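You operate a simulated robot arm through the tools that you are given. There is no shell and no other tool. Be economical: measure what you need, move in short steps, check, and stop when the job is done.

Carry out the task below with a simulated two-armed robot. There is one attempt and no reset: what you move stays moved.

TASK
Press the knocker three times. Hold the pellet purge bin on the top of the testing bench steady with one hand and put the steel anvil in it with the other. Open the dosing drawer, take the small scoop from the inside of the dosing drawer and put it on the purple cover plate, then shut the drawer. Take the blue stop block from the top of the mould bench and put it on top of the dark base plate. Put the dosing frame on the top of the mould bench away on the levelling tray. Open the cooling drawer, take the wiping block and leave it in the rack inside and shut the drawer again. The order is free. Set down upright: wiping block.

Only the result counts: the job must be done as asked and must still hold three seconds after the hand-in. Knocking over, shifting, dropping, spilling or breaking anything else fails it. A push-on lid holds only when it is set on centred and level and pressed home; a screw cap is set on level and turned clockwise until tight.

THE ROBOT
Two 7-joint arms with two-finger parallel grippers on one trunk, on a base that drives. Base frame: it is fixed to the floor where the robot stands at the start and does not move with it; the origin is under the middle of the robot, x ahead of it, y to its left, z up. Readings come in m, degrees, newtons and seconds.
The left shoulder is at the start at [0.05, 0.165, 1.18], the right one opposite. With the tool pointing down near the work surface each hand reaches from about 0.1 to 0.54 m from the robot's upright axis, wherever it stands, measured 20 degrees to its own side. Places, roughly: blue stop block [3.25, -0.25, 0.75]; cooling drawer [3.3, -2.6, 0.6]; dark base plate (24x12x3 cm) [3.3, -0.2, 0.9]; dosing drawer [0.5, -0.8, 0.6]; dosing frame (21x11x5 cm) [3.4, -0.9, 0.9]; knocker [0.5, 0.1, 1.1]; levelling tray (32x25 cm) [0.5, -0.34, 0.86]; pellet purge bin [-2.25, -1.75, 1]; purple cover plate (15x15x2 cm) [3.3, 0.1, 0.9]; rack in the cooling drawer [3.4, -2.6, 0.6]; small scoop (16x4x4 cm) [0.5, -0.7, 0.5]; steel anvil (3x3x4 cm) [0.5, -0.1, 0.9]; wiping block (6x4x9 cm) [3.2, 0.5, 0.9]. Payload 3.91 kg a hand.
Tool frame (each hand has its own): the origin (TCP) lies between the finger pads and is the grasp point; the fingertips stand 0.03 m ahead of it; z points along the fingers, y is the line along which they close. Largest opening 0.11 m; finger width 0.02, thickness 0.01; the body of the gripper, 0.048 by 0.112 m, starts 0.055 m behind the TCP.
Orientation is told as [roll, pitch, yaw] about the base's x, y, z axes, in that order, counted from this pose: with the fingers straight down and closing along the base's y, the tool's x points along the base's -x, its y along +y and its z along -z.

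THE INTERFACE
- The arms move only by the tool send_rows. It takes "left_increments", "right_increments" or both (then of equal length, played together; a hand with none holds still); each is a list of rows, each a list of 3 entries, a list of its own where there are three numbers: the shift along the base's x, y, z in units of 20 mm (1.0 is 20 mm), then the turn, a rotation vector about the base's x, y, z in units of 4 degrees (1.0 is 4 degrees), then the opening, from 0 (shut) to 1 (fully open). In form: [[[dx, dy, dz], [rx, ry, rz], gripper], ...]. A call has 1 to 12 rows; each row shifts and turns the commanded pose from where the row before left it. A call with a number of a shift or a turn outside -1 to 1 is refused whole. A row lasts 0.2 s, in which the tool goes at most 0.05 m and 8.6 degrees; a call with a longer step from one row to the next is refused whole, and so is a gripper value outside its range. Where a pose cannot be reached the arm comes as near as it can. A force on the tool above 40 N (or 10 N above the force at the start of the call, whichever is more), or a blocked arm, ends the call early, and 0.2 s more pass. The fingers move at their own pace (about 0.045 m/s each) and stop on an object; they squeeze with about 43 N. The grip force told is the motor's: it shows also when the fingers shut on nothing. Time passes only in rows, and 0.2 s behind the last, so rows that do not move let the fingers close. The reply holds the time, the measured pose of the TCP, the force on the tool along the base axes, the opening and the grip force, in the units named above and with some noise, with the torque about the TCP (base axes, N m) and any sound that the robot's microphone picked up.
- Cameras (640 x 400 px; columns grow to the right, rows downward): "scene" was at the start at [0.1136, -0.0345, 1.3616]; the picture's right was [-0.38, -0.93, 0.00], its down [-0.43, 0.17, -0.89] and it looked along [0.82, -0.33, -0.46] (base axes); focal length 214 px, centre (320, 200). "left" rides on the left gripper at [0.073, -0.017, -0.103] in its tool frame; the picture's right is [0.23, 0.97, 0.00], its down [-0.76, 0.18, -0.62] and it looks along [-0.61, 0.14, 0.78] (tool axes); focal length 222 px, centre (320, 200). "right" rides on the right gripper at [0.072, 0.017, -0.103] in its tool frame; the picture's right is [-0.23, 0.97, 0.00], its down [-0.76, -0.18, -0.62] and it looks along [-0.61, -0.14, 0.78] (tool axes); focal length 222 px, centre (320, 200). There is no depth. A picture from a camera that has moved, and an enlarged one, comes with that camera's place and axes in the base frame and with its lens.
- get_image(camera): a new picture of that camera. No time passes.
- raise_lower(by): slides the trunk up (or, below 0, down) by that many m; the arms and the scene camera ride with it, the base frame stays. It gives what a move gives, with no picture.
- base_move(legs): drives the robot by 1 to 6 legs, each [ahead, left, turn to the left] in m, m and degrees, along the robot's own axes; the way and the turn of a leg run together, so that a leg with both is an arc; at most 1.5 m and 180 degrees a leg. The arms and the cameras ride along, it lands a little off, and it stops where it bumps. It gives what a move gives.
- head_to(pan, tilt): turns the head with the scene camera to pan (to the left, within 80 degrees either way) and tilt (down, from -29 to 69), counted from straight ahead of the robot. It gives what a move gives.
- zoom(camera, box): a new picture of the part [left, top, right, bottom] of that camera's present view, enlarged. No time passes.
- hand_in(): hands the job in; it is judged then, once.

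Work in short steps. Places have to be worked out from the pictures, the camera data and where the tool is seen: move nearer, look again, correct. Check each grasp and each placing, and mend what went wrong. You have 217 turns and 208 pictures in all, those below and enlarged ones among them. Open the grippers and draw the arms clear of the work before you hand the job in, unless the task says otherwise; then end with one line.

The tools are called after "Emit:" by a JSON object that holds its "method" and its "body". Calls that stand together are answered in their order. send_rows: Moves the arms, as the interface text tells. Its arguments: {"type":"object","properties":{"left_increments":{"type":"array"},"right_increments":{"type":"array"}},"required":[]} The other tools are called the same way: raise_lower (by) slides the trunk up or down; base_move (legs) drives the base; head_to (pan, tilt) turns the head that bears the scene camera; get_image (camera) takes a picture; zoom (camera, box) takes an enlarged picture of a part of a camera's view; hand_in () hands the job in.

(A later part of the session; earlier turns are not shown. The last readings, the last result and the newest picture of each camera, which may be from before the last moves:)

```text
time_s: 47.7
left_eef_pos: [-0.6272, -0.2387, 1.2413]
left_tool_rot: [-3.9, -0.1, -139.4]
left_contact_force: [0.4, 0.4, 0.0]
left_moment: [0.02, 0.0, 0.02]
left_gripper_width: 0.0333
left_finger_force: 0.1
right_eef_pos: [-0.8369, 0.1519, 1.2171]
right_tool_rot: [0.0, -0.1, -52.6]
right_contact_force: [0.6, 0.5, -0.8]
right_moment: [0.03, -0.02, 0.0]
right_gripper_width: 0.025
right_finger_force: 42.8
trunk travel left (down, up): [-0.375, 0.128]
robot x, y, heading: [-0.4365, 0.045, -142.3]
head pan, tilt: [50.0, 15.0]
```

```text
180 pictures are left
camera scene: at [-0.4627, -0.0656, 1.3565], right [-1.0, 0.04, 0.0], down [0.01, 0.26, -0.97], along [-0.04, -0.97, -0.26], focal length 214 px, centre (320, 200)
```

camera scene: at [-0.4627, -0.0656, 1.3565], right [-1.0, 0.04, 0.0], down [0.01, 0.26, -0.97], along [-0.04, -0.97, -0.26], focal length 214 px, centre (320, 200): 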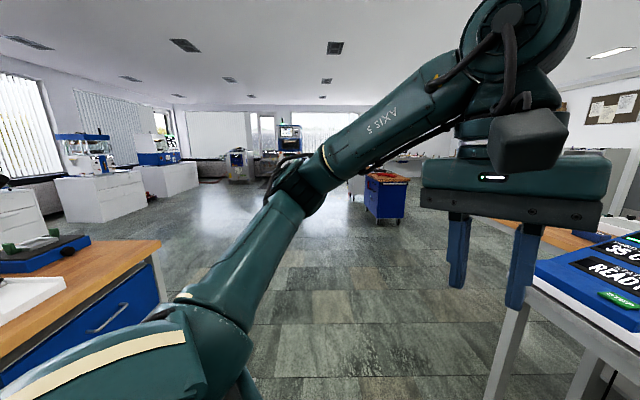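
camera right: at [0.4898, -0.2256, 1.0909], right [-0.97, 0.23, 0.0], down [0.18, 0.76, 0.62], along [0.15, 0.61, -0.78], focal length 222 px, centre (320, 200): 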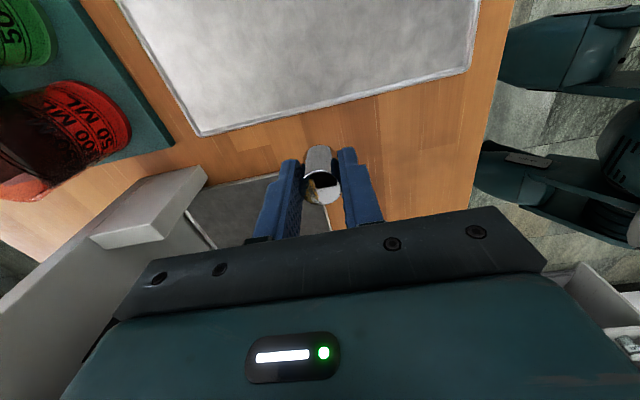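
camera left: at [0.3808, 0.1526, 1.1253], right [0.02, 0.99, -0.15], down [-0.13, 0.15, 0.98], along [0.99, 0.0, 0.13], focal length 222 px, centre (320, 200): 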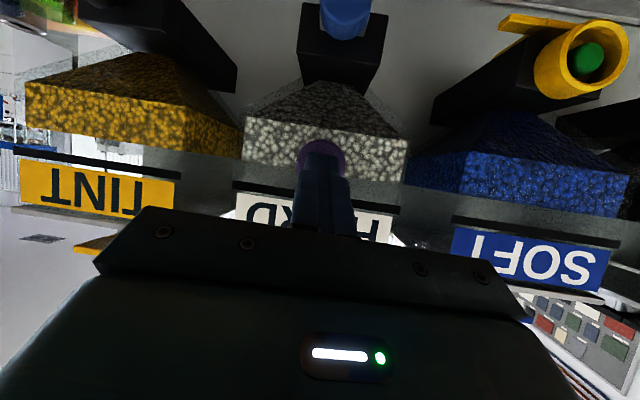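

I drive to about (-1.1, -1.75), facing -x, to view the end of the testing bench.

Emit:
{"method": "base_move", "body": {"legs": [[0.7, 0.6, 0], [0.9, 0.43, 0], [0, 0, -37.7]]}}

Emit:
{"method": "head_to", "body": {"pan": 0, "tilt": 25}}

Emit:
{"method": "get_image", "body": {"camera": "scene"}}

```text
time_s: 60.0
left_eef_pos: [-1.4117, -1.8348, 1.2427]
left_tool_rot: [-3.9, -0.1, -178.1]
left_contact_force: [0.5, -0.4, 0.1]
left_moment: [0.0, -0.03, 0.03]
left_gripper_width: 0.0333
left_finger_force: 0.0
right_eef_pos: [-1.3328, -1.3986, 1.2183]
right_tool_rot: [0.0, -0.1, -91.3]
right_contact_force: [-0.5, -0.7, -1.4]
right_moment: [-0.01, 0.02, -0.01]
right_gripper_width: 0.025
right_finger_force: 43.2
trunk travel left (down, up): [-0.375, 0.128]
robot x, y, heading: [-1.0833, -1.736, 179.3]
head pan, tilt: [50.0, 15.0]
```

```text
time_s: 61.2
left_eef_pos: [-1.4098, -1.8361, 1.2423]
left_tool_rot: [-3.9, -0.1, -178.1]
left_contact_force: [0.0, -0.4, 0.5]
left_moment: [0.01, -0.02, -0.06]
left_gripper_width: 0.033
left_finger_force: 0.1
right_eef_pos: [-1.3308, -1.3986, 1.2176]
right_tool_rot: [-0.1, -0.1, -91.4]
right_contact_force: [-0.5, -0.9, -2.2]
right_moment: [0.01, -0.02, -0.01]
right_gripper_width: 0.0249
right_finger_force: 43.0
trunk travel left (down, up): [-0.375, 0.128]
robot x, y, heading: [-1.0855, -1.7316, 179.4]
head pan, tilt: [0.0, 25.0]
```

```text
179 pictures are left
camera scene: at [-1.2058, -1.7314, 1.3403], right [0.02, 1.0, 0.0], down [0.42, -0.01, -0.91], along [-0.91, 0.01, -0.42], focal length 214 px, centre (320, 200)
```

scene: 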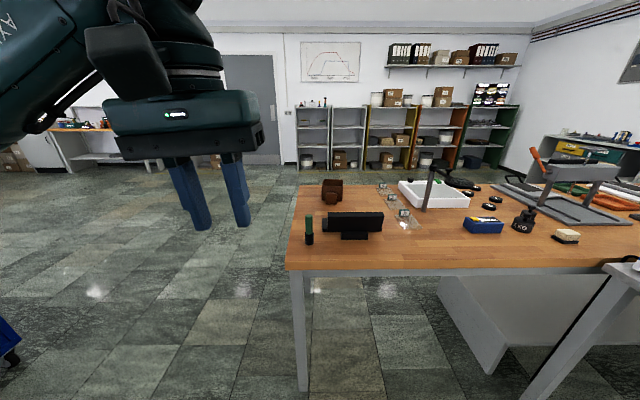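

The brown box on the bench's far left corner fits the purge bin; I zoom.

Emit:
{"method": "zoom", "body": {"camera": "scene", "box": [270, 150, 430, 250]}}

```text
4.00 times, centred on (350, 200) of scene
camera zoom: at [-1.2058, -1.7314, 1.3403], right [0.02, 1.0, 0.0], down [0.42, -0.01, -0.91], along [-0.91, 0.01, -0.42], focal length 858 px, centre (200, 200)
```

zoom: 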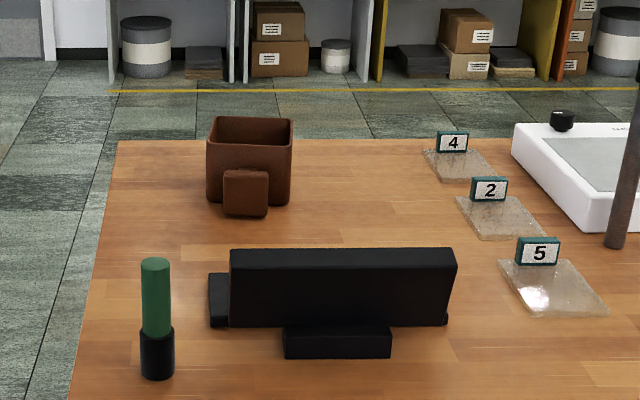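

The brown open-topped box near (-2.16, -1.68) is the purge bin, and the bench end is at y≈-1.83. I drive round to the bench's end and face +y.

Emit:
{"method": "base_move", "body": {"legs": [[0, 0.65, 0], [1.06, 0, 0], [0, 0, -89.4]]}}

Emit:
{"method": "head_to", "body": {"pan": 0, "tilt": 35}}

Emit:
{"method": "get_image", "body": {"camera": "scene"}}

```text
time_s: 76.3
left_eef_pos: [-2.2938, -2.0535, 1.2423]
left_tool_rot: [-3.9, -0.1, 95.2]
left_contact_force: [0.1, -0.3, -0.7]
left_moment: [0.03, 0.0, -0.04]
left_gripper_width: 0.033
left_finger_force: 0.1
right_eef_pos: [-1.8523, -2.1077, 1.2179]
right_tool_rot: [-0.2, -0.2, -178.1]
right_contact_force: [-1.2, -0.2, -1.2]
right_moment: [0.03, 0.01, 0.03]
right_gripper_width: 0.025
right_finger_force: 42.4
trunk travel left (down, up): [-0.375, 0.128]
robot x, y, heading: [-2.1746, -2.376, 92.0]
head pan, tilt: [0.0, 25.0]
```

```text
time_s: 77.0
left_eef_pos: [-2.294, -2.0541, 1.243]
left_tool_rot: [-3.9, -0.1, 95.1]
left_contact_force: [0.2, -0.4, 0.2]
left_moment: [0.03, 0.02, -0.01]
left_gripper_width: 0.033
left_finger_force: 0.1
right_eef_pos: [-1.8529, -2.1086, 1.2187]
right_tool_rot: [-0.1, 0.0, -178.0]
right_contact_force: [-0.3, 0.5, -1.4]
right_moment: [0.05, 0.02, 0.01]
right_gripper_width: 0.025
right_finger_force: 43.8
trunk travel left (down, up): [-0.375, 0.128]
robot x, y, heading: [-2.1706, -2.3743, 92.3]
head pan, tilt: [0.0, 35.0]
```

```text
177 pictures are left
camera scene: at [-2.1778, -2.257, 1.3246], right [1.0, 0.04, 0.0], down [0.02, -0.57, -0.82], along [-0.03, 0.82, -0.57], focal length 214 px, centre (320, 200)
```

scene: 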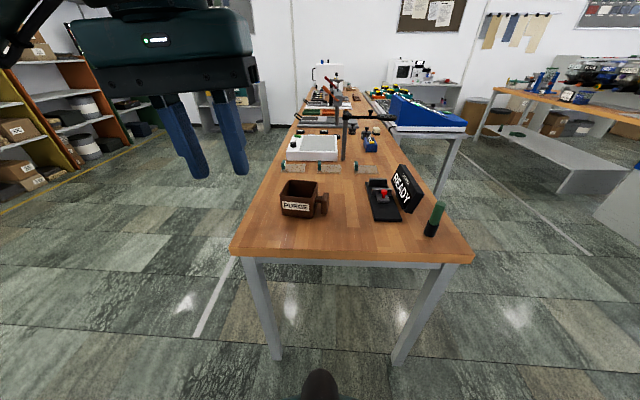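

The PURGE bin is at about [-2.27, -1.66, 0.90]. I drive in so it is 0.43 m straight ahead.

Emit:
{"method": "base_move", "body": {"legs": [[0.27, 0.08, -2.2]]}}

Emit:
{"method": "head_to", "body": {"pan": 0, "tilt": 50}}

Emit:
{"method": "get_image", "body": {"camera": "scene"}}

Emit:
{"method": "get_image", "body": {"camera": "left"}}

```text
time_s: 79.0
left_eef_pos: [-2.3652, -1.7803, 1.2428]
left_tool_rot: [-3.9, -0.2, 93.0]
left_contact_force: [0.0, 0.3, -0.4]
left_moment: [0.01, 0.01, 0.03]
left_gripper_width: 0.0327
left_finger_force: 0.1
right_eef_pos: [-1.9282, -1.8535, 1.2185]
right_tool_rot: [0.0, -0.1, 179.7]
right_contact_force: [-0.1, 0.5, -2.4]
right_moment: [-0.03, -0.01, -0.01]
right_gripper_width: 0.0249
right_finger_force: 43.0
trunk travel left (down, up): [-0.375, 0.128]
robot x, y, heading: [-2.2585, -2.1075, 90.1]
head pan, tilt: [0.0, 35.0]
```

```text
time_s: 79.7
left_eef_pos: [-2.3658, -1.7814, 1.243]
left_tool_rot: [-3.9, -0.1, 92.9]
left_contact_force: [0.0, 0.4, 0.0]
left_moment: [-0.01, 0.02, 0.02]
left_gripper_width: 0.0328
left_finger_force: 0.2
right_eef_pos: [-1.9271, -1.8532, 1.218]
right_tool_rot: [-0.1, -0.1, 179.9]
right_contact_force: [0.5, -0.1, -0.9]
right_moment: [-0.01, -0.01, -0.01]
right_gripper_width: 0.025
right_finger_force: 43.1
trunk travel left (down, up): [-0.375, 0.128]
robot x, y, heading: [-2.2591, -2.1085, 90.3]
head pan, tilt: [0.0, 50.0]
```

```text
176 pictures are left
camera scene: at [-2.2579, -2.0002, 1.3029], right [1.0, 0.0, 0.0], down [0.0, -0.77, -0.64], along [0.0, 0.64, -0.77], focal length 214 px, centre (320, 200)
```

scene: 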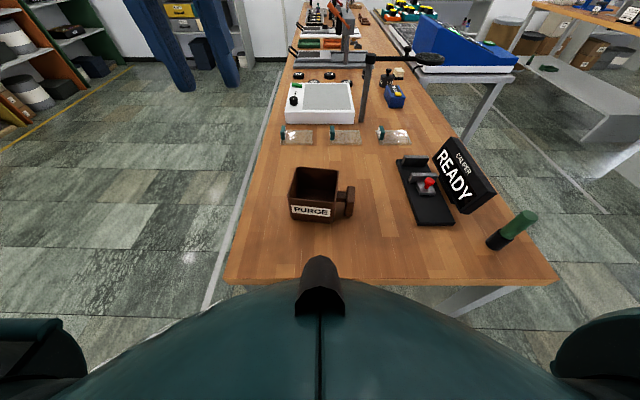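

```text
175 pictures are left
camera left: at [-2.3513, -1.8538, 1.3467], right [-0.96, -0.28, -0.07], down [-0.26, 0.75, 0.61], along [-0.12, 0.6, -0.79], focal length 222 px, centre (320, 200)
```

left: 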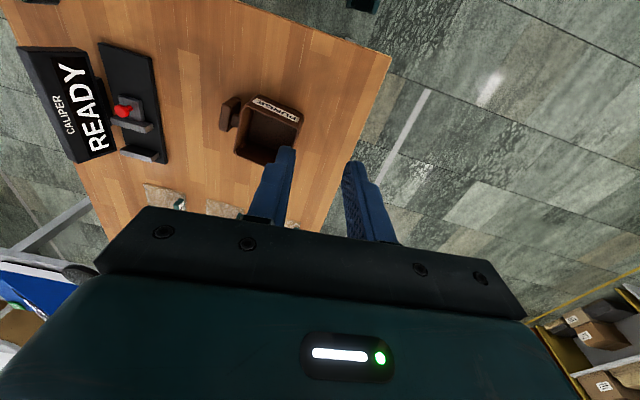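

I zoom on the bin for its size and rim height.

Emit:
{"method": "zoom", "body": {"camera": "scene", "box": [270, 150, 370, 240]}}

Emit:
{"method": "zoom", "body": {"camera": "left", "box": [200, 70, 340, 180]}}

```text
4.44 times, centred on (320, 195) of scene
camera zoom: at [-2.2579, -2.0002, 1.3029], right [1.0, 0.0, 0.0], down [0.0, -0.77, -0.64], along [0.0, 0.64, -0.77], focal length 953 px, centre (320, 222)
```

zoom: 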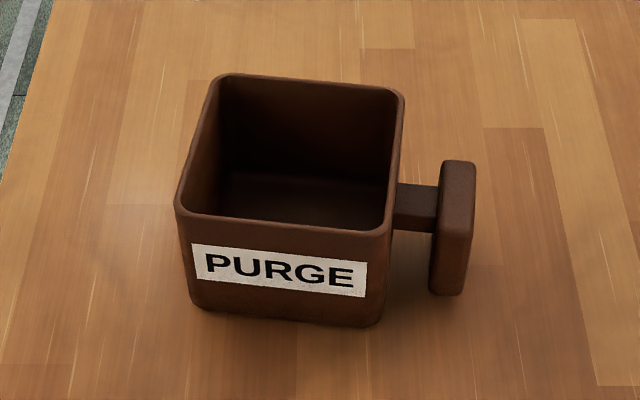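

```text
3.64 times, centred on (270, 125) of left
camera zoom: at [-2.3513, -1.8538, 1.3467], right [-0.96, -0.28, -0.07], down [-0.26, 0.75, 0.61], along [-0.12, 0.6, -0.79], focal length 808 px, centre (502, 473)
```

zoom: 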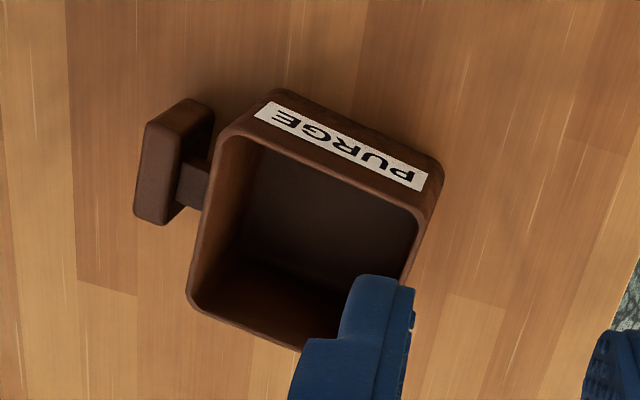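

The bin: centre (-2.270, -1.656), rim z≈0.946, about 10 cm square, with a T-handle on the right. The right hand should hold the handle, so I'll set the anvil on the bench in front of the bin and pass it to the left hand.

Emit:
{"method": "send_rows", "body": {"right_increments": [[[-1, 0.3, 0], [0, 0, 0], 0], [[-1, 0.3, 0], [0, 0, 0], 0], [[-1, 0.3, 0], [0, 0, 0], 0], [[-1, 0.3, -0.5], [0, 0, 0], 0], [[-1, 0.3, -1], [0, 0, 0], 0], [[-1, 0.3, -1], [0, 0, 0], 0], [[-1, 0.3, -1], [0, 0, 0], 0], [[-1, 0.3, -1], [0, 0, 0], 0], [[-1, 0.3, -1], [0, 0, 0], 0], [[-1, 0.3, -1], [0, 0, 0], 0], [[-1, 0.3, -1], [0, 0, 0], 0], [[-1, 0.1, -1], [0, 0, 0], 0]]}}

Emit:
{"method": "get_image", "body": {"camera": "right"}}

Emit:
{"method": "get_image", "body": {"camera": "scene"}}

```text
time_s: 82.3
left_eef_pos: [-2.3661, -1.7805, 1.2427]
left_tool_rot: [-3.8, -0.1, 92.9]
left_contact_force: [-0.2, 0.9, 0.6]
left_moment: [-0.04, 0.0, 0.0]
left_gripper_width: 0.0327
left_finger_force: 0.0
right_eef_pos: [-2.1689, -1.7855, 1.0476]
right_tool_rot: [-0.1, -0.1, 179.6]
right_contact_force: [-0.1, -0.1, -1.9]
right_moment: [-0.03, 0.02, 0.0]
right_gripper_width: 0.0249
right_finger_force: 43.1
trunk travel left (down, up): [-0.375, 0.128]
robot x, y, heading: [-2.2564, -2.107, 90.2]
head pan, tilt: [0.0, 50.0]
```

```text
172 pictures are left
camera right: at [-2.097, -1.8028, 1.1511], right [-0.23, -0.97, 0.0], down [-0.76, 0.18, 0.63], along [-0.61, 0.15, -0.78], focal length 222 px, centre (320, 200)
```

right: 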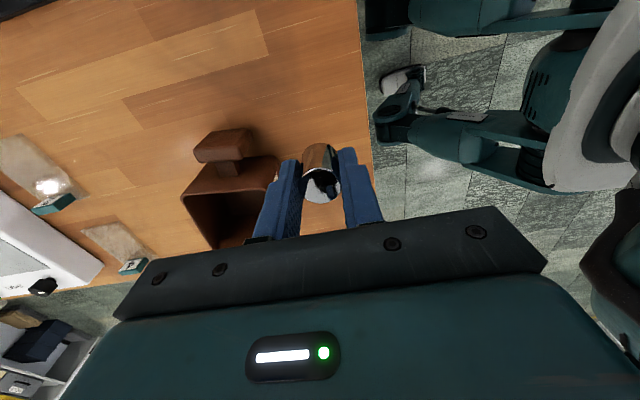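

```text
171 pictures are left
camera scene: at [-2.2578, -1.9991, 1.3027], right [1.0, 0.0, 0.0], down [0.0, -0.77, -0.64], along [0.0, 0.64, -0.77], focal length 214 px, centre (320, 200)
```

scene: 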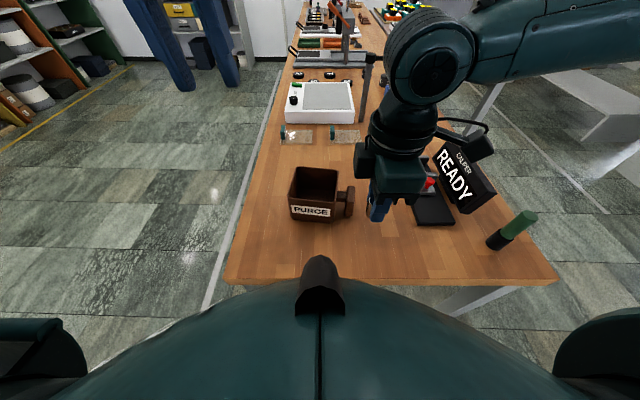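

Clear way down. I lower the anvil in front of the bin.

Emit:
{"method": "send_rows", "body": {"right_increments": [[[-0.8, 0, -1], [0, 0, 0], 0], [[-0.8, 0, -1], [0, 0, 0], 0], [[-0.8, 0, -1], [0, 0, 0], 0], [[-0.4, 0, -1], [0, 0, 0], 0], [[0, 0, -1], [0, 0, 0], 0], [[0, 0, -1], [0, 0, 0], 0], [[0, 0, -0.5], [0, 0, 0], 0], [[0, 0, -0.3], [0, 0, 0], 0]]}}

Emit:
{"method": "get_image", "body": {"camera": "right"}}

```text
time_s: 84.1
left_eef_pos: [-2.3654, -1.7815, 1.2416]
left_tool_rot: [-3.9, -0.1, 93.0]
left_contact_force: [-0.3, 0.1, 0.4]
left_moment: [-0.01, 0.01, 0.01]
left_gripper_width: 0.0328
left_finger_force: 0.1
right_eef_pos: [-2.1441, -1.7902, 0.9318]
right_tool_rot: [-0.2, -0.1, 179.8]
right_contact_force: [0.3, 0.7, -1.2]
right_moment: [0.0, -0.01, 0.03]
right_gripper_width: 0.0254
right_finger_force: 42.9
right hand out of reach, approached as far as the arm can: row 1, 2, 3, 4, 5, 6, 7
trunk travel left (down, up): [-0.375, 0.128]
robot x, y, heading: [-2.2609, -2.1065, 90.0]
head pan, tilt: [0.0, 50.0]
```

```text
170 pictures are left
camera right: at [-2.0723, -1.8081, 1.0349], right [-0.23, -0.97, 0.0], down [-0.76, 0.18, 0.63], along [-0.61, 0.14, -0.78], focal length 222 px, centre (320, 200)
```

right: 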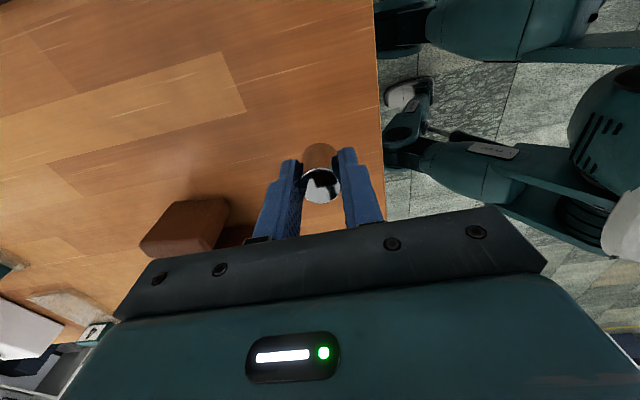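

The right arm is at its limit in this yaw. I set the anvil down here by lowering the trunk.

Emit:
{"method": "raise_lower", "body": {"by": -0.031}}

Emit:
{"method": "zoom", "body": {"camera": "right", "box": [240, 120, 400, 220]}}

```text
time_s: 84.9
left_eef_pos: [-2.3655, -1.782, 1.2108]
left_tool_rot: [-4.0, -0.1, 93.0]
left_contact_force: [-0.7, 0.4, 0.3]
left_moment: [0.01, -0.03, 0.0]
left_gripper_width: 0.0328
left_finger_force: 0.1
right_eef_pos: [-2.1439, -1.7901, 0.9005]
right_tool_rot: [-0.1, -0.2, 179.8]
right_contact_force: [0.3, -0.2, -1.4]
right_moment: [-0.02, -0.01, 0.01]
right_gripper_width: 0.025
right_finger_force: 42.6
trunk travel left (down, up): [-0.344, 0.159]
robot x, y, heading: [-2.2585, -2.1086, 90.4]
head pan, tilt: [0.0, 50.0]
```

```text
4.00 times, centred on (320, 170) of right
camera zoom: at [-2.0724, -1.8081, 1.0041], right [-0.23, -0.97, 0.0], down [-0.76, 0.18, 0.63], along [-0.61, 0.15, -0.78], focal length 888 px, centre (320, 320)
```

zoom: 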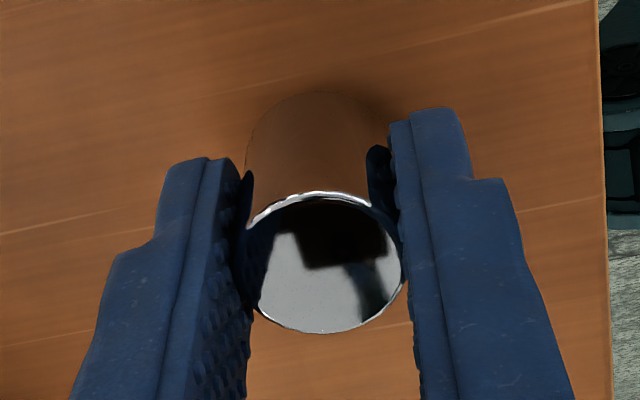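

No contact yet; I lower a few millimetres more.

Emit:
{"method": "raise_lower", "body": {"by": -0.005}}

```text
time_s: 85.4
left_eef_pos: [-2.3651, -1.7823, 1.2059]
left_tool_rot: [-3.9, 0.0, 93.0]
left_contact_force: [-0.6, 0.6, 0.6]
left_moment: [0.01, 0.0, 0.02]
left_gripper_width: 0.033
left_finger_force: 0.1
right_eef_pos: [-2.1444, -1.7913, 0.8964]
right_tool_rot: [-0.1, -0.1, 179.7]
right_contact_force: [0.1, -0.3, -1.9]
right_moment: [0.02, 0.01, -0.01]
right_gripper_width: 0.0251
right_finger_force: 42.6
trunk travel left (down, up): [-0.339, 0.164]
robot x, y, heading: [-2.2589, -2.1062, 90.0]
head pan, tilt: [0.0, 50.0]
```

Emit:
{"method": "raise_lower", "body": {"by": -0.004}}

```text
time_s: 86.0
left_eef_pos: [-2.3658, -1.7836, 1.2037]
left_tool_rot: [-3.9, -0.3, 93.0]
left_contact_force: [0.1, 0.1, 0.5]
left_moment: [-0.01, 0.0, -0.03]
left_gripper_width: 0.0331
left_finger_force: 0.1
right_eef_pos: [-2.1443, -1.7905, 0.8951]
right_tool_rot: [-0.4, -0.2, 179.8]
right_contact_force: [5.9, -0.4, 31.2]
right_moment: [-0.2, -0.01, 0.05]
right_gripper_width: 0.0253
right_finger_force: 43.6
trunk travel left (down, up): [-0.335, 0.168]
robot x, y, heading: [-2.259, -2.1066, 90.1]
head pan, tilt: [0.0, 50.0]
```

It is down (31 N). I release and lift the right hand away to the right.

Emit:
{"method": "send_rows", "body": {"right_increments": [[[0, 0, 0.1], [0, 0, 0], 0.25], [[0, 0, 0], [0, 0, 0], 0.5], [[0, 0, 0], [0, 0, 0], 0.6], [[0, 0, 0.6], [0, 0, 0], 0.6], [[0, 0, 1], [0, 0, 0], 0.6], [[0, 0, 1], [0, 0, 0], 0.6], [[0, 0, 1], [0, 0, 0], 0.6], [[0.3, 0, 1], [0, 0, 0], 0.6], [[0.3, 0, 1], [0, 0, 0], 0.6], [[0.3, 0, 1], [0, 0, 0], 0.6]]}}

Emit:
{"method": "get_image", "body": {"camera": "right"}}

```text
time_s: 88.2
left_eef_pos: [-2.3649, -1.7817, 1.2023]
left_tool_rot: [-3.9, -0.1, 93.1]
left_contact_force: [-0.4, 1.1, -0.3]
left_moment: [-0.01, 0.01, 0.02]
left_gripper_width: 0.0333
left_finger_force: 0.1
right_eef_pos: [-2.1255, -1.7912, 1.0265]
right_tool_rot: [-0.2, -0.1, 179.7]
right_contact_force: [-0.3, 0.7, 0.3]
right_moment: [0.01, 0.02, 0.03]
right_gripper_width: 0.0659
right_finger_force: 0.1
trunk travel left (down, up): [-0.335, 0.168]
robot x, y, heading: [-2.255, -2.1058, 90.4]
head pan, tilt: [0.0, 50.0]
```

```text
168 pictures are left
camera right: at [-2.0545, -1.8081, 1.1294], right [-0.23, -0.97, 0.0], down [-0.76, 0.18, 0.63], along [-0.61, 0.14, -0.78], focal length 222 px, centre (320, 200)
```

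right: 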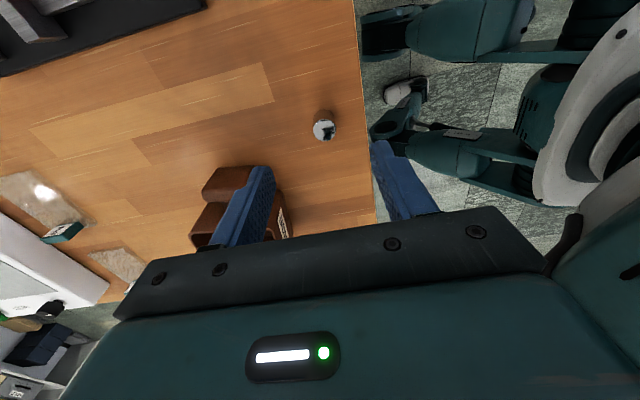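

The anvil stands at (-2.144, -1.790). I shift the base 15 cm to the right so the left hand can reach it comfortably, with the right hand a bit higher.

Emit:
{"method": "base_move", "body": {"legs": [[0, -0.15, 0]]}}

Emit:
{"method": "send_rows", "body": {"left_increments": [[[0.7, -0.1, -1], [0.2, 0, 0], 0.6], [[0.7, -0.1, -1], [0.2, 0, 0], 0.6], [[0.7, -0.1, -1], [0.2, 0, 0], 0.6], [[0.7, 0, -1], [0.2, 0, 0], 0.6], [[0.7, 0, -1], [0.2, 0, 0], 0.6], [[0, 0, -1], [0, 0, 0], 0.6], [[0, 0, -1], [0, 0, 0], 0.6], [[0, 0, -1], [0, 0, 0], 0.6], [[0, 0, -1], [0, 0, 0], 0.6]], "right_increments": [[[0.5, 0, 0.5], [0, 0, 0], 0.6], [[0.5, 0, 0.5], [0, 0, 0], 0.6], [[0.5, 0, 0.5], [0, 0, 0], 0.6], [[0.5, 0, 0.5], [0, 0, 0], 0.6], [[0.5, 0, 0.5], [0, 0, 0], 0.6], [[0, 0, 0.5], [0, 0, 0], 0.6], [[0, 0, 0.5], [0, 0, 0], 0.6], [[0, 0, 0], [0, 0, 0], 0.6], [[0, 0, 0], [0, 0, 0], 0.6]]}}

Emit:
{"method": "get_image", "body": {"camera": "left"}}

```text
time_s: 90.1
left_eef_pos: [-2.2162, -1.7816, 1.2028]
left_tool_rot: [-4.0, 0.0, 93.0]
left_contact_force: [0.0, -0.5, 0.1]
left_moment: [0.03, -0.05, 0.02]
left_gripper_width: 0.0328
left_finger_force: 0.1
right_eef_pos: [-1.9765, -1.7898, 1.0264]
right_tool_rot: [-0.1, -0.1, 179.8]
right_contact_force: [0.3, -0.3, 0.9]
right_moment: [0.03, 0.01, -0.01]
right_gripper_width: 0.0661
right_finger_force: 0.1
trunk travel left (down, up): [-0.335, 0.168]
robot x, y, heading: [-2.1069, -2.1062, 90.2]
head pan, tilt: [0.0, 50.0]
```

```text
time_s: 92.1
left_eef_pos: [-2.1465, -1.7878, 1.0223]
left_tool_rot: [-4.0, -4.0, 93.0]
left_contact_force: [-0.3, -0.1, 0.3]
left_moment: [-0.02, 0.02, 0.01]
left_gripper_width: 0.0659
left_finger_force: 0.1
right_eef_pos: [-1.9269, -1.7907, 1.0961]
right_tool_rot: [0.0, -0.1, 179.7]
right_contact_force: [0.0, 1.3, 0.2]
right_moment: [-0.01, -0.01, 0.01]
right_gripper_width: 0.0659
right_finger_force: 0.0
trunk travel left (down, up): [-0.335, 0.168]
robot x, y, heading: [-2.1085, -2.1077, 90.2]
head pan, tilt: [0.0, 50.0]
```

```text
167 pictures are left
camera left: at [-2.1325, -1.867, 1.1208], right [-0.96, -0.27, -0.09], down [-0.26, 0.7, 0.66], along [-0.12, 0.66, -0.74], focal length 222 px, centre (320, 200)
```

left: 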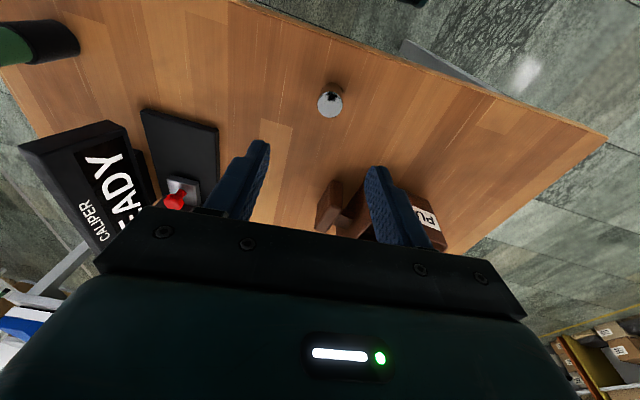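

I correct the small tilt and descend over the anvil at (-2.143, -1.791).

Emit:
{"method": "send_rows", "body": {"left_increments": [[[0.15, -0.2, 0], [-0.6, 0.5, 0], 0.6], [[0, 0, -0.3], [-0.55, 0.45, 0], 0.6], [[0, 0, -1], [0, 0, 0], 0.6], [[0, 0, -1], [0, 0, 0], 0.6], [[0, 0, -1], [0, 0, 0], 0.6], [[0, 0, -0.8], [0, 0, 0], 0.6]]}}

Emit:
{"method": "get_image", "body": {"camera": "left"}}

```text
time_s: 93.5
left_eef_pos: [-2.1426, -1.7907, 0.9424]
left_tool_rot: [-0.1, 0.3, 92.9]
left_contact_force: [-0.4, -0.9, 0.1]
left_moment: [-0.02, 0.0, 0.03]
left_gripper_width: 0.0658
left_finger_force: 0.1
right_eef_pos: [-1.9271, -1.789, 1.0969]
right_tool_rot: [-0.1, -0.2, 179.6]
right_contact_force: [-0.4, 0.0, -0.1]
right_moment: [-0.01, -0.03, 0.0]
right_gripper_width: 0.0664
right_finger_force: 0.1
trunk travel left (down, up): [-0.335, 0.168]
robot x, y, heading: [-2.1089, -2.1044, 90.0]
head pan, tilt: [0.0, 50.0]
```

```text
166 pictures are left
camera left: at [-2.1211, -1.8618, 1.0457], right [-0.96, -0.28, 0.0], down [-0.22, 0.75, 0.62], along [-0.17, 0.6, -0.79], focal length 222 px, centre (320, 200)
```

left: 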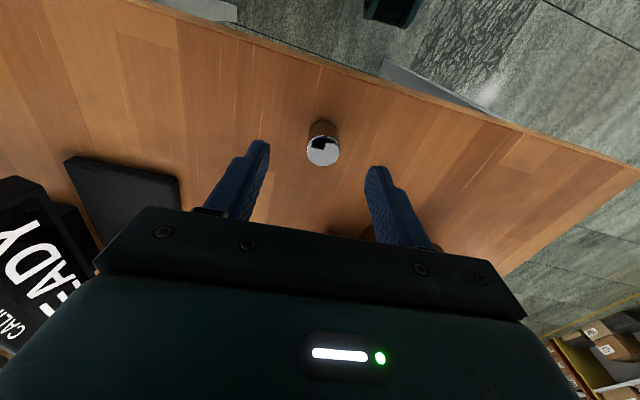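

Centred. I descend 4.2 cm, close, and lift.

Emit:
{"method": "send_rows", "body": {"left_increments": [[[0, 0, -1], [0, 0, 0], 0.6], [[0, 0, -1], [0, 0, 0], 0.6], [[0, 0, -0.1], [0, 0, 0], 0.6], [[0, 0, 0], [0, 0, 0], 0.2], [[0, 0, 0], [0, 0, 0], 0], [[0, 0, 0], [0, 0, 0], 0], [[0, 0, 0], [0, 0, 0], 0], [[0, 0, 0], [0, 0, 0], 0], [[0, 0, 0.8], [0, 0, 0], 0], [[0, 0, 1], [0, 0, 0], 0], [[0, 0, 1], [0, 0, 0], 0], [[0, 0, 1], [0, 0, 0], 0]]}}

Emit:
{"method": "send_rows", "body": {"left_increments": [[[0, 0, 1], [0, 0, 0], 0], [[0, 0, 1], [0, 0, 0], 0], [[-0.8, 0.1, 1], [0, 0, 0], 0], [[-0.8, 0.1, 1], [0, 0, 0], 0], [[-0.8, 0.1, 1], [0, 0, 0], 0], [[-0.8, 0.1, 1], [0, 0, 0], 0]]}}

Emit:
{"method": "get_image", "body": {"camera": "left"}}

Emit:
{"method": "get_image", "body": {"camera": "right"}}

```text
time_s: 96.1
left_eef_pos: [-2.1431, -1.7938, 0.975]
left_tool_rot: [-0.1, 0.3, 92.9]
left_contact_force: [-1.4, 0.0, -1.7]
left_moment: [0.01, 0.0, -0.03]
left_gripper_width: 0.0248
left_finger_force: 43.8
right_eef_pos: [-1.9276, -1.7901, 1.0955]
right_tool_rot: [-0.1, -0.1, 179.7]
right_contact_force: [0.0, 0.2, 0.6]
right_moment: [-0.05, 0.01, 0.0]
right_gripper_width: 0.066
right_finger_force: 0.1
trunk travel left (down, up): [-0.335, 0.168]
robot x, y, heading: [-2.1091, -2.1075, 89.9]
head pan, tilt: [0.0, 50.0]
```

```text
time_s: 97.5
left_eef_pos: [-2.2075, -1.7847, 1.0958]
left_tool_rot: [-0.1, 0.3, 92.6]
left_contact_force: [-0.5, 0.0, -1.3]
left_moment: [0.04, 0.01, 0.01]
left_gripper_width: 0.0247
left_finger_force: 43.1
right_eef_pos: [-1.9261, -1.7909, 1.096]
right_tool_rot: [-0.2, -0.1, 179.7]
right_contact_force: [0.1, 0.2, -0.1]
right_moment: [0.02, -0.03, 0.0]
right_gripper_width: 0.0661
right_finger_force: 0.1
trunk travel left (down, up): [-0.335, 0.168]
robot x, y, heading: [-2.1112, -2.1076, 90.2]
head pan, tilt: [0.0, 50.0]
```

```text
165 pictures are left
camera left: at [-2.1868, -1.8547, 1.1984], right [-0.96, -0.27, 0.0], down [-0.21, 0.76, 0.62], along [-0.17, 0.6, -0.79], focal length 222 px, centre (320, 200)
```

left: 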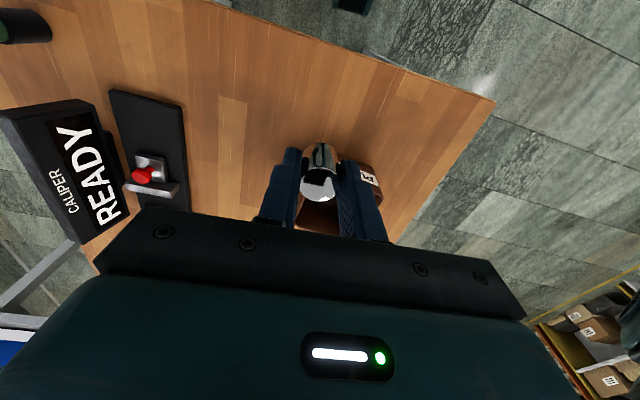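

```text
164 pictures are left
camera right: at [-1.8551, -1.8078, 1.1988], right [-0.23, -0.97, 0.0], down [-0.76, 0.18, 0.62], along [-0.61, 0.15, -0.78], focal length 222 px, centre (320, 200)
```

right: 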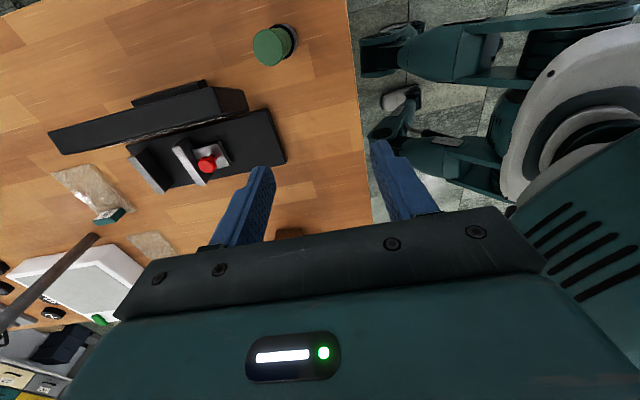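

The anvil is in the left hand. I shift the base 22 cm to the left so the right hand lines up with the bin's handle.

Emit:
{"method": "base_move", "body": {"legs": [[0.01, 0.22, 0]]}}

Emit:
{"method": "get_image", "body": {"camera": "right"}}

Emit:
{"method": "zoom", "body": {"camera": "scene", "box": [260, 120, 500, 270]}}

```text
time_s: 99.8
left_eef_pos: [-2.379, -1.7789, 1.094]
left_tool_rot: [-0.1, 0.4, 92.4]
left_contact_force: [0.5, 1.3, -1.3]
left_moment: [0.01, 0.01, -0.02]
left_gripper_width: 0.0245
left_finger_force: 43.1
right_eef_pos: [-2.0995, -1.7869, 1.0962]
right_tool_rot: [-0.1, -0.1, 179.2]
right_contact_force: [-0.2, -0.3, -0.1]
right_moment: [0.02, 0.0, -0.02]
right_gripper_width: 0.0661
right_finger_force: 0.0
trunk travel left (down, up): [-0.335, 0.168]
robot x, y, heading: [-2.28, -2.1041, 89.6]
head pan, tilt: [0.0, 50.0]
stopped in leg 1: the robot was blocked; the commanded pose is now the measured one
```

```text
163 pictures are left
camera right: at [-2.0267, -1.8062, 1.1989], right [-0.24, -0.97, 0.0], down [-0.76, 0.19, 0.62], along [-0.61, 0.15, -0.78], focal length 222 px, centre (320, 200)
```

right: 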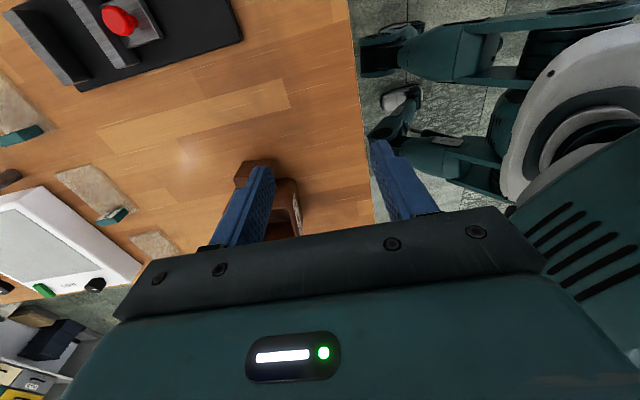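

```text
2.67 times, centred on (380, 195) of scene
camera zoom: at [-2.282, -1.9961, 1.2628], right [1.0, -0.01, 0.0], down [0.0, -0.77, -0.64], along [0.0, 0.64, -0.77], focal length 572 px, centre (160, 213)
```

zoom: 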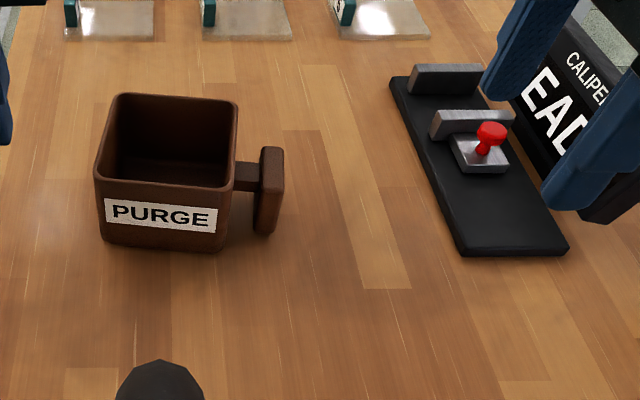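

The base bumped, probably on a bench leg, but nothing shifted and the handle is within reach. The paddle is at about (-2.185, -1.662), z 0.87-0.915. I bring the right hand over it with a 24° outward tilt, opening along y.

Emit:
{"method": "send_rows", "body": {"right_increments": [[[-0.3, 0.9, -0.3], [0, 0.9, 0], 0.9], [[-0.3, 0.9, -0.3], [0, 0.9, 0], 0.9], [[-0.3, 0.9, -0.3], [0, 0.9, 0], 0.9], [[-0.3, 0.9, -0.3], [0, 0.9, 0], 0.9], [[-0.3, 0.9, -0.3], [0, 0.9, 0], 0.9], [[-0.3, 0.9, -0.3], [0, 0.9, 0], 0.9], [[-0.3, 0.85, -0.3], [0, 0.6, 0], 0.9]]}}

Emit:
{"method": "get_image", "body": {"camera": "right"}}

Emit:
{"method": "get_image", "body": {"camera": "scene"}}

```text
time_s: 101.4
left_eef_pos: [-2.3782, -1.7794, 1.0943]
left_tool_rot: [-0.1, 0.3, 92.3]
left_contact_force: [-0.7, 0.3, -1.6]
left_moment: [0.03, 0.01, 0.02]
left_gripper_width: 0.0246
left_finger_force: 42.5
right_eef_pos: [-2.1411, -1.6613, 1.0538]
right_tool_rot: [0.2, -24.2, 179.2]
right_contact_force: [-0.4, 0.2, -0.4]
right_moment: [0.0, 0.0, 0.0]
right_gripper_width: 0.099
right_finger_force: 0.0
trunk travel left (down, up): [-0.335, 0.168]
robot x, y, heading: [-2.2846, -2.1023, 89.6]
head pan, tilt: [0.0, 50.0]
```

```text
161 pictures are left
camera right: at [-2.0337, -1.6805, 1.1183], right [-0.22, -0.97, 0.1], down [-0.44, 0.19, 0.88], along [-0.87, 0.15, -0.47], focal length 222 px, centre (320, 200)
```

right: 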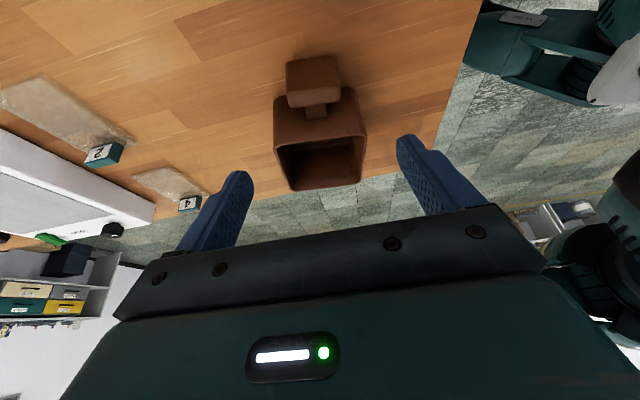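

```text
160 pictures are left
camera scene: at [-2.282, -1.9961, 1.2628], right [1.0, -0.01, 0.0], down [0.0, -0.77, -0.64], along [0.0, 0.64, -0.77], focal length 214 px, centre (320, 200)
```

scene: 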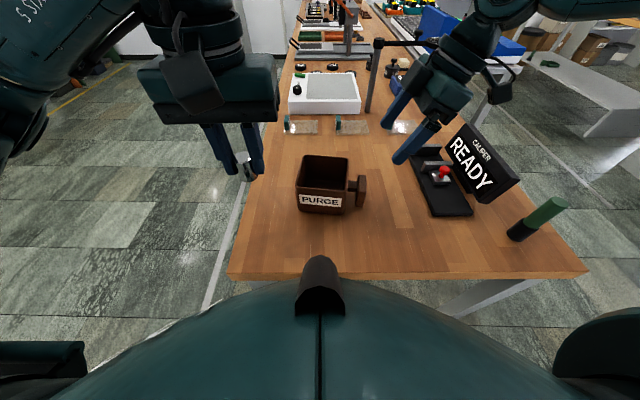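

The paddle is confirmed at (-2.180, -1.663). I lower the right hand to z≈0.90 around it.

Emit:
{"method": "send_rows", "body": {"right_increments": [[[-0.2, 0, -1], [0, 0, 0], 0.9], [[-0.2, 0, -1], [0, 0, 0], 0.9], [[-0.2, 0, -1], [0, 0, 0], 0.9], [[-0.3, 0, -1], [0, 0, 0], 0.9], [[-0.3, -0.1, -1], [0, 0, 0], 0.9], [[-0.3, 0, -1], [0, 0, 0], 0.9], [[-0.2, 0, -1], [0, 0, 0], 0.9], [[-0.1, 0, -0.6], [0, 0, 0], 0.9]]}}

Emit:
{"method": "get_image", "body": {"camera": "right"}}

Emit:
{"method": "zoom", "body": {"camera": "scene", "box": [260, 100, 500, 250]}}

```text
time_s: 103.2
left_eef_pos: [-2.3795, -1.779, 1.0941]
left_tool_rot: [-0.1, 0.3, 92.2]
left_contact_force: [-0.2, -0.5, -1.1]
left_moment: [0.03, 0.03, -0.02]
left_gripper_width: 0.0247
left_finger_force: 43.0
right_eef_pos: [-2.1775, -1.6635, 0.9032]
right_tool_rot: [0.3, -24.1, 179.3]
right_contact_force: [0.3, 0.7, 0.1]
right_moment: [-0.02, -0.02, -0.01]
right_gripper_width: 0.0993
right_finger_force: 0.1
trunk travel left (down, up): [-0.335, 0.168]
robot x, y, heading: [-2.2803, -2.1051, 89.6]
head pan, tilt: [0.0, 50.0]
```

```text
159 pictures are left
camera right: at [-2.0693, -1.6826, 0.9667], right [-0.22, -0.97, 0.1], down [-0.44, 0.19, 0.88], along [-0.87, 0.15, -0.47], focal length 222 px, centre (320, 200)
```

right: 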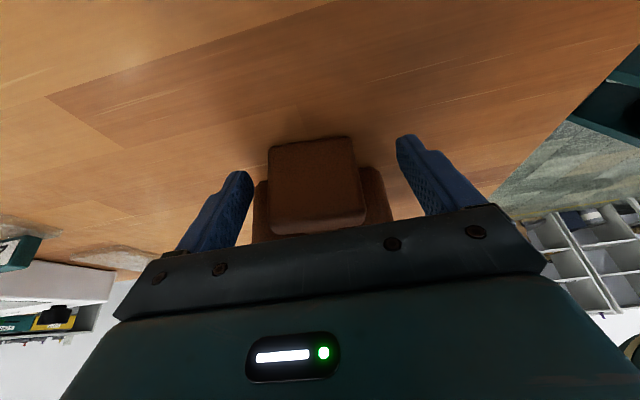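

```text
2.67 times, centred on (380, 175) of scene
camera zoom: at [-2.282, -1.9963, 1.2628], right [1.0, -0.01, 0.0], down [0.0, -0.77, -0.64], along [0.0, 0.64, -0.77], focal length 572 px, centre (160, 267)
```

zoom: 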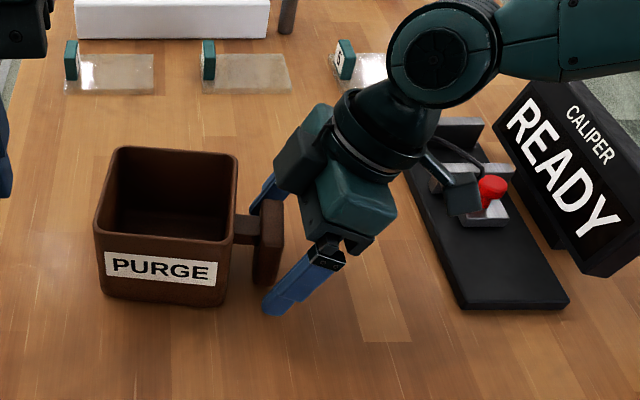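

Paddle is centred between the fingers. I close.

Emit:
{"method": "send_rows", "body": {"right_increments": [[[0, 0, 0], [0, 0, 0], 0.6], [[0, 0, 0], [0, 0, 0], 0.5], [[0, 0, 0], [0, 0, 0], 0.4], [[0, 0, 0], [0, 0, 0], 0.3], [[0, 0, 0], [0, 0, 0], 0.2], [[0, 0, 0], [0, 0, 0], 0.2]]}}

Emit:
{"method": "zoom", "body": {"camera": "scene", "box": [260, 100, 500, 250]}}

```text
time_s: 104.6
left_eef_pos: [-2.3795, -1.7795, 1.0944]
left_tool_rot: [0.0, 0.3, 92.3]
left_contact_force: [1.1, 0.6, -1.5]
left_moment: [0.05, 0.04, -0.01]
left_gripper_width: 0.0245
left_finger_force: 42.9
right_eef_pos: [-2.1776, -1.6647, 0.9023]
right_tool_rot: [0.3, -24.1, 179.3]
right_contact_force: [0.6, 0.5, -0.3]
right_moment: [0.02, -0.08, -0.01]
right_gripper_width: 0.0572
right_finger_force: 42.9
trunk travel left (down, up): [-0.335, 0.168]
robot x, y, heading: [-2.2825, -2.1038, 89.3]
head pan, tilt: [0.0, 50.0]
```

```text
2.67 times, centred on (380, 175) of scene
camera zoom: at [-2.282, -1.9963, 1.2628], right [1.0, -0.01, 0.0], down [0.0, -0.77, -0.64], along [0.0, 0.64, -0.77], focal length 572 px, centre (160, 267)
```

zoom: 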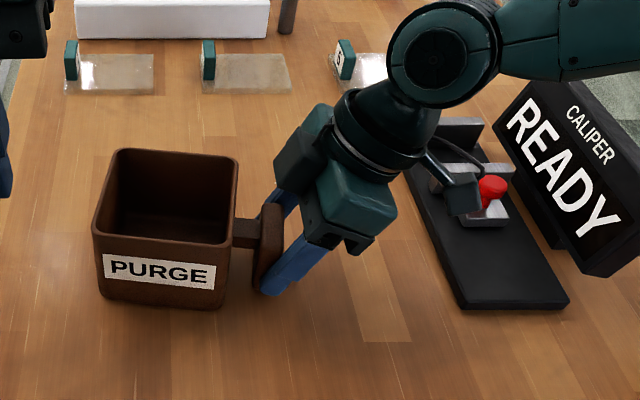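

The handle is gripped and the bin is still. I bring the left hand with the anvil over the bin.

Emit:
{"method": "send_rows", "body": {"left_increments": [[[0.5, 1, 0], [0, 0, 0], 0], [[0.7, 1, 0], [0, 0, 0], 0], [[0.8, 1, 0], [0, 0, 0], 0], [[0.8, 1, 0], [0, 0, 0], 0], [[0.8, 1, -0.3], [0, 0, 0], 0], [[0.8, 1, -0.5], [0, 0, 0], 0], [[0.2, 0.1, -0.5], [0, 0, 0], 0]]}}

Emit:
{"method": "get_image", "body": {"camera": "left"}}

Emit:
{"method": "get_image", "body": {"camera": "scene"}}

```text
time_s: 106.2
left_eef_pos: [-2.2901, -1.6555, 1.0675]
left_tool_rot: [0.0, 0.2, 92.3]
left_contact_force: [0.2, 0.0, -0.9]
left_moment: [0.02, 0.02, 0.0]
left_gripper_width: 0.0251
left_finger_force: 42.9
right_eef_pos: [-2.1774, -1.6648, 0.9022]
right_tool_rot: [0.2, -24.1, 179.2]
right_contact_force: [-0.3, -0.1, 0.5]
right_moment: [-0.02, -0.1, 0.01]
right_gripper_width: 0.0567
right_finger_force: 42.3
trunk travel left (down, up): [-0.335, 0.168]
robot x, y, heading: [-2.2835, -2.1044, 89.8]
head pan, tilt: [0.0, 50.0]
```

```text
156 pictures are left
camera left: at [-2.2683, -1.7272, 1.1715], right [-0.96, -0.27, 0.0], down [-0.21, 0.76, 0.62], along [-0.17, 0.6, -0.79], focal length 222 px, centre (320, 200)
```

left: 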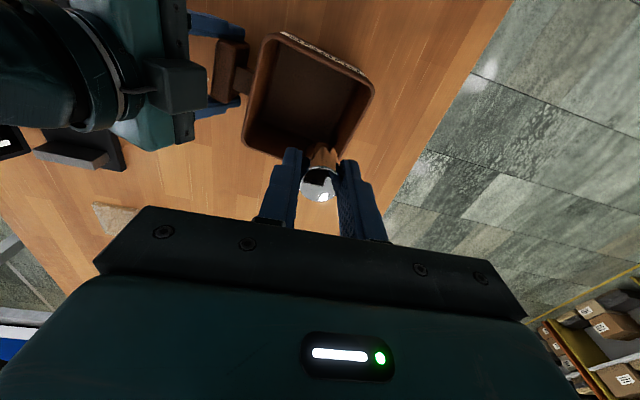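

```text
155 pictures are left
camera scene: at [-2.282, -1.9962, 1.2628], right [1.0, -0.01, 0.0], down [0.0, -0.77, -0.64], along [0.0, 0.64, -0.77], focal length 214 px, centre (320, 200)
```

scene: 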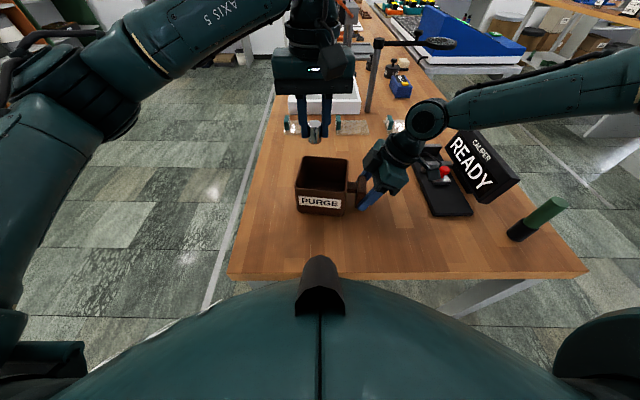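

The bin centre is at (-2.275, -1.660). I centre the anvil and lower it to just above the bin floor.

Emit:
{"method": "send_rows", "body": {"left_increments": [[[0.6, -0.2, -0.5], [0, 0, 0], 0], [[0, 0, -1], [0, 0, 0], 0], [[0, 0, -1], [0, 0, 0], 0], [[0, 0, -1], [0, 0, 0], 0], [[0, 0, -1], [0, 0, 0], 0], [[0, 0, -1], [0, 0, 0], 0], [[0, 0, -1], [0, 0, 0], 0], [[0, 0, -0.8], [0, 0, 0], 0]]}}

Emit:
{"method": "get_image", "body": {"camera": "left"}}

Emit:
{"method": "zoom", "body": {"camera": "scene", "box": [240, 80, 440, 230]}}

```text
time_s: 108.0
left_eef_pos: [-2.2739, -1.6613, 0.9222]
left_tool_rot: [-0.2, 0.4, 92.3]
left_contact_force: [-0.5, 0.0, -1.8]
left_moment: [-0.02, 0.01, -0.02]
left_gripper_width: 0.0246
left_finger_force: 42.6
right_eef_pos: [-2.1765, -1.6635, 0.9019]
right_tool_rot: [0.2, -24.1, 179.2]
right_contact_force: [0.4, 0.9, -0.2]
right_moment: [0.09, -0.02, -0.04]
right_gripper_width: 0.0568
right_finger_force: 43.3
trunk travel left (down, up): [-0.335, 0.168]
robot x, y, heading: [-2.2802, -2.1021, 89.7]
head pan, tilt: [0.0, 50.0]
```

```text
154 pictures are left
camera left: at [-2.2537, -1.7322, 1.0261], right [-0.96, -0.27, 0.0], down [-0.21, 0.76, 0.62], along [-0.16, 0.6, -0.79], focal length 222 px, centre (320, 200)
```

left: 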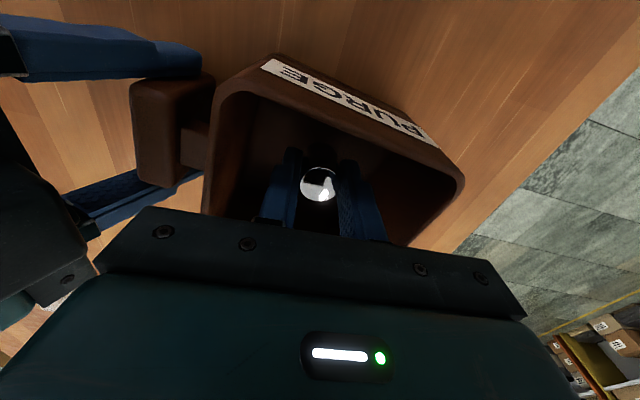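

```text
2.67 times, centred on (340, 155) of scene
camera zoom: at [-2.282, -1.9962, 1.2628], right [1.0, -0.01, 0.0], down [0.0, -0.77, -0.64], along [0.0, 0.64, -0.77], focal length 572 px, centre (267, 320)
```

zoom: 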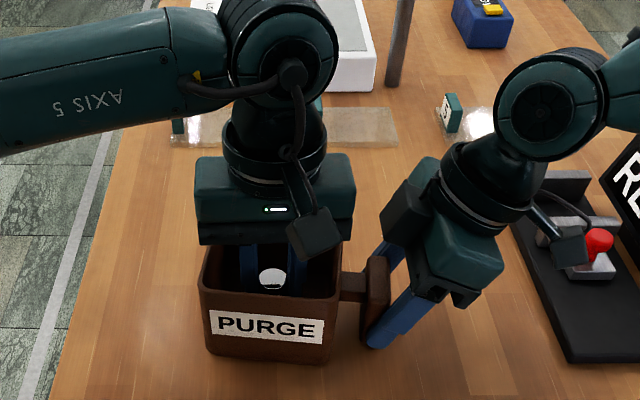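

Inside the bin. I lower in small steps until it touches.

Emit:
{"method": "send_rows", "body": {"left_increments": [[[0, 0, -0.25], [0, 0, 0], 0], [[0, 0, -0.25], [0, 0, 0], 0], [[0, 0, -0.2], [0, 0, 0], 0]]}}

```text
time_s: 108.8
left_eef_pos: [-2.2744, -1.6613, 0.9092]
left_tool_rot: [-0.1, 0.2, 92.3]
left_contact_force: [-0.1, -0.5, -2.0]
left_moment: [-0.03, 0.0, 0.02]
left_gripper_width: 0.0246
left_finger_force: 43.6
right_eef_pos: [-2.1764, -1.664, 0.9018]
right_tool_rot: [0.3, -24.2, 179.2]
right_contact_force: [1.0, 0.0, -0.2]
right_moment: [0.02, -0.06, 0.02]
right_gripper_width: 0.0565
right_finger_force: 43.0
trunk travel left (down, up): [-0.335, 0.168]
robot x, y, heading: [-2.284, -2.1036, 89.7]
head pan, tilt: [0.0, 50.0]
```

Emit:
{"method": "send_rows", "body": {"left_increments": [[[0, 0, -0.15], [0, 0, 0], 0], [[0, 0, -0.1], [0, 0, 0], 0]]}}

```text
time_s: 109.4
left_eef_pos: [-2.2746, -1.6611, 0.9042]
left_tool_rot: [-0.2, 0.2, 92.3]
left_contact_force: [1.3, 0.8, 8.0]
left_moment: [0.0, 0.02, 0.04]
left_gripper_width: 0.0247
left_finger_force: 43.0
right_eef_pos: [-2.1772, -1.6641, 0.9016]
right_tool_rot: [0.2, -24.1, 179.2]
right_contact_force: [0.4, 0.7, -2.4]
right_moment: [0.56, -0.05, -0.3]
right_gripper_width: 0.0566
right_finger_force: 42.7
trunk travel left (down, up): [-0.335, 0.168]
robot x, y, heading: [-2.2825, -2.0974, 89.6]
head pan, tilt: [0.0, 50.0]
```

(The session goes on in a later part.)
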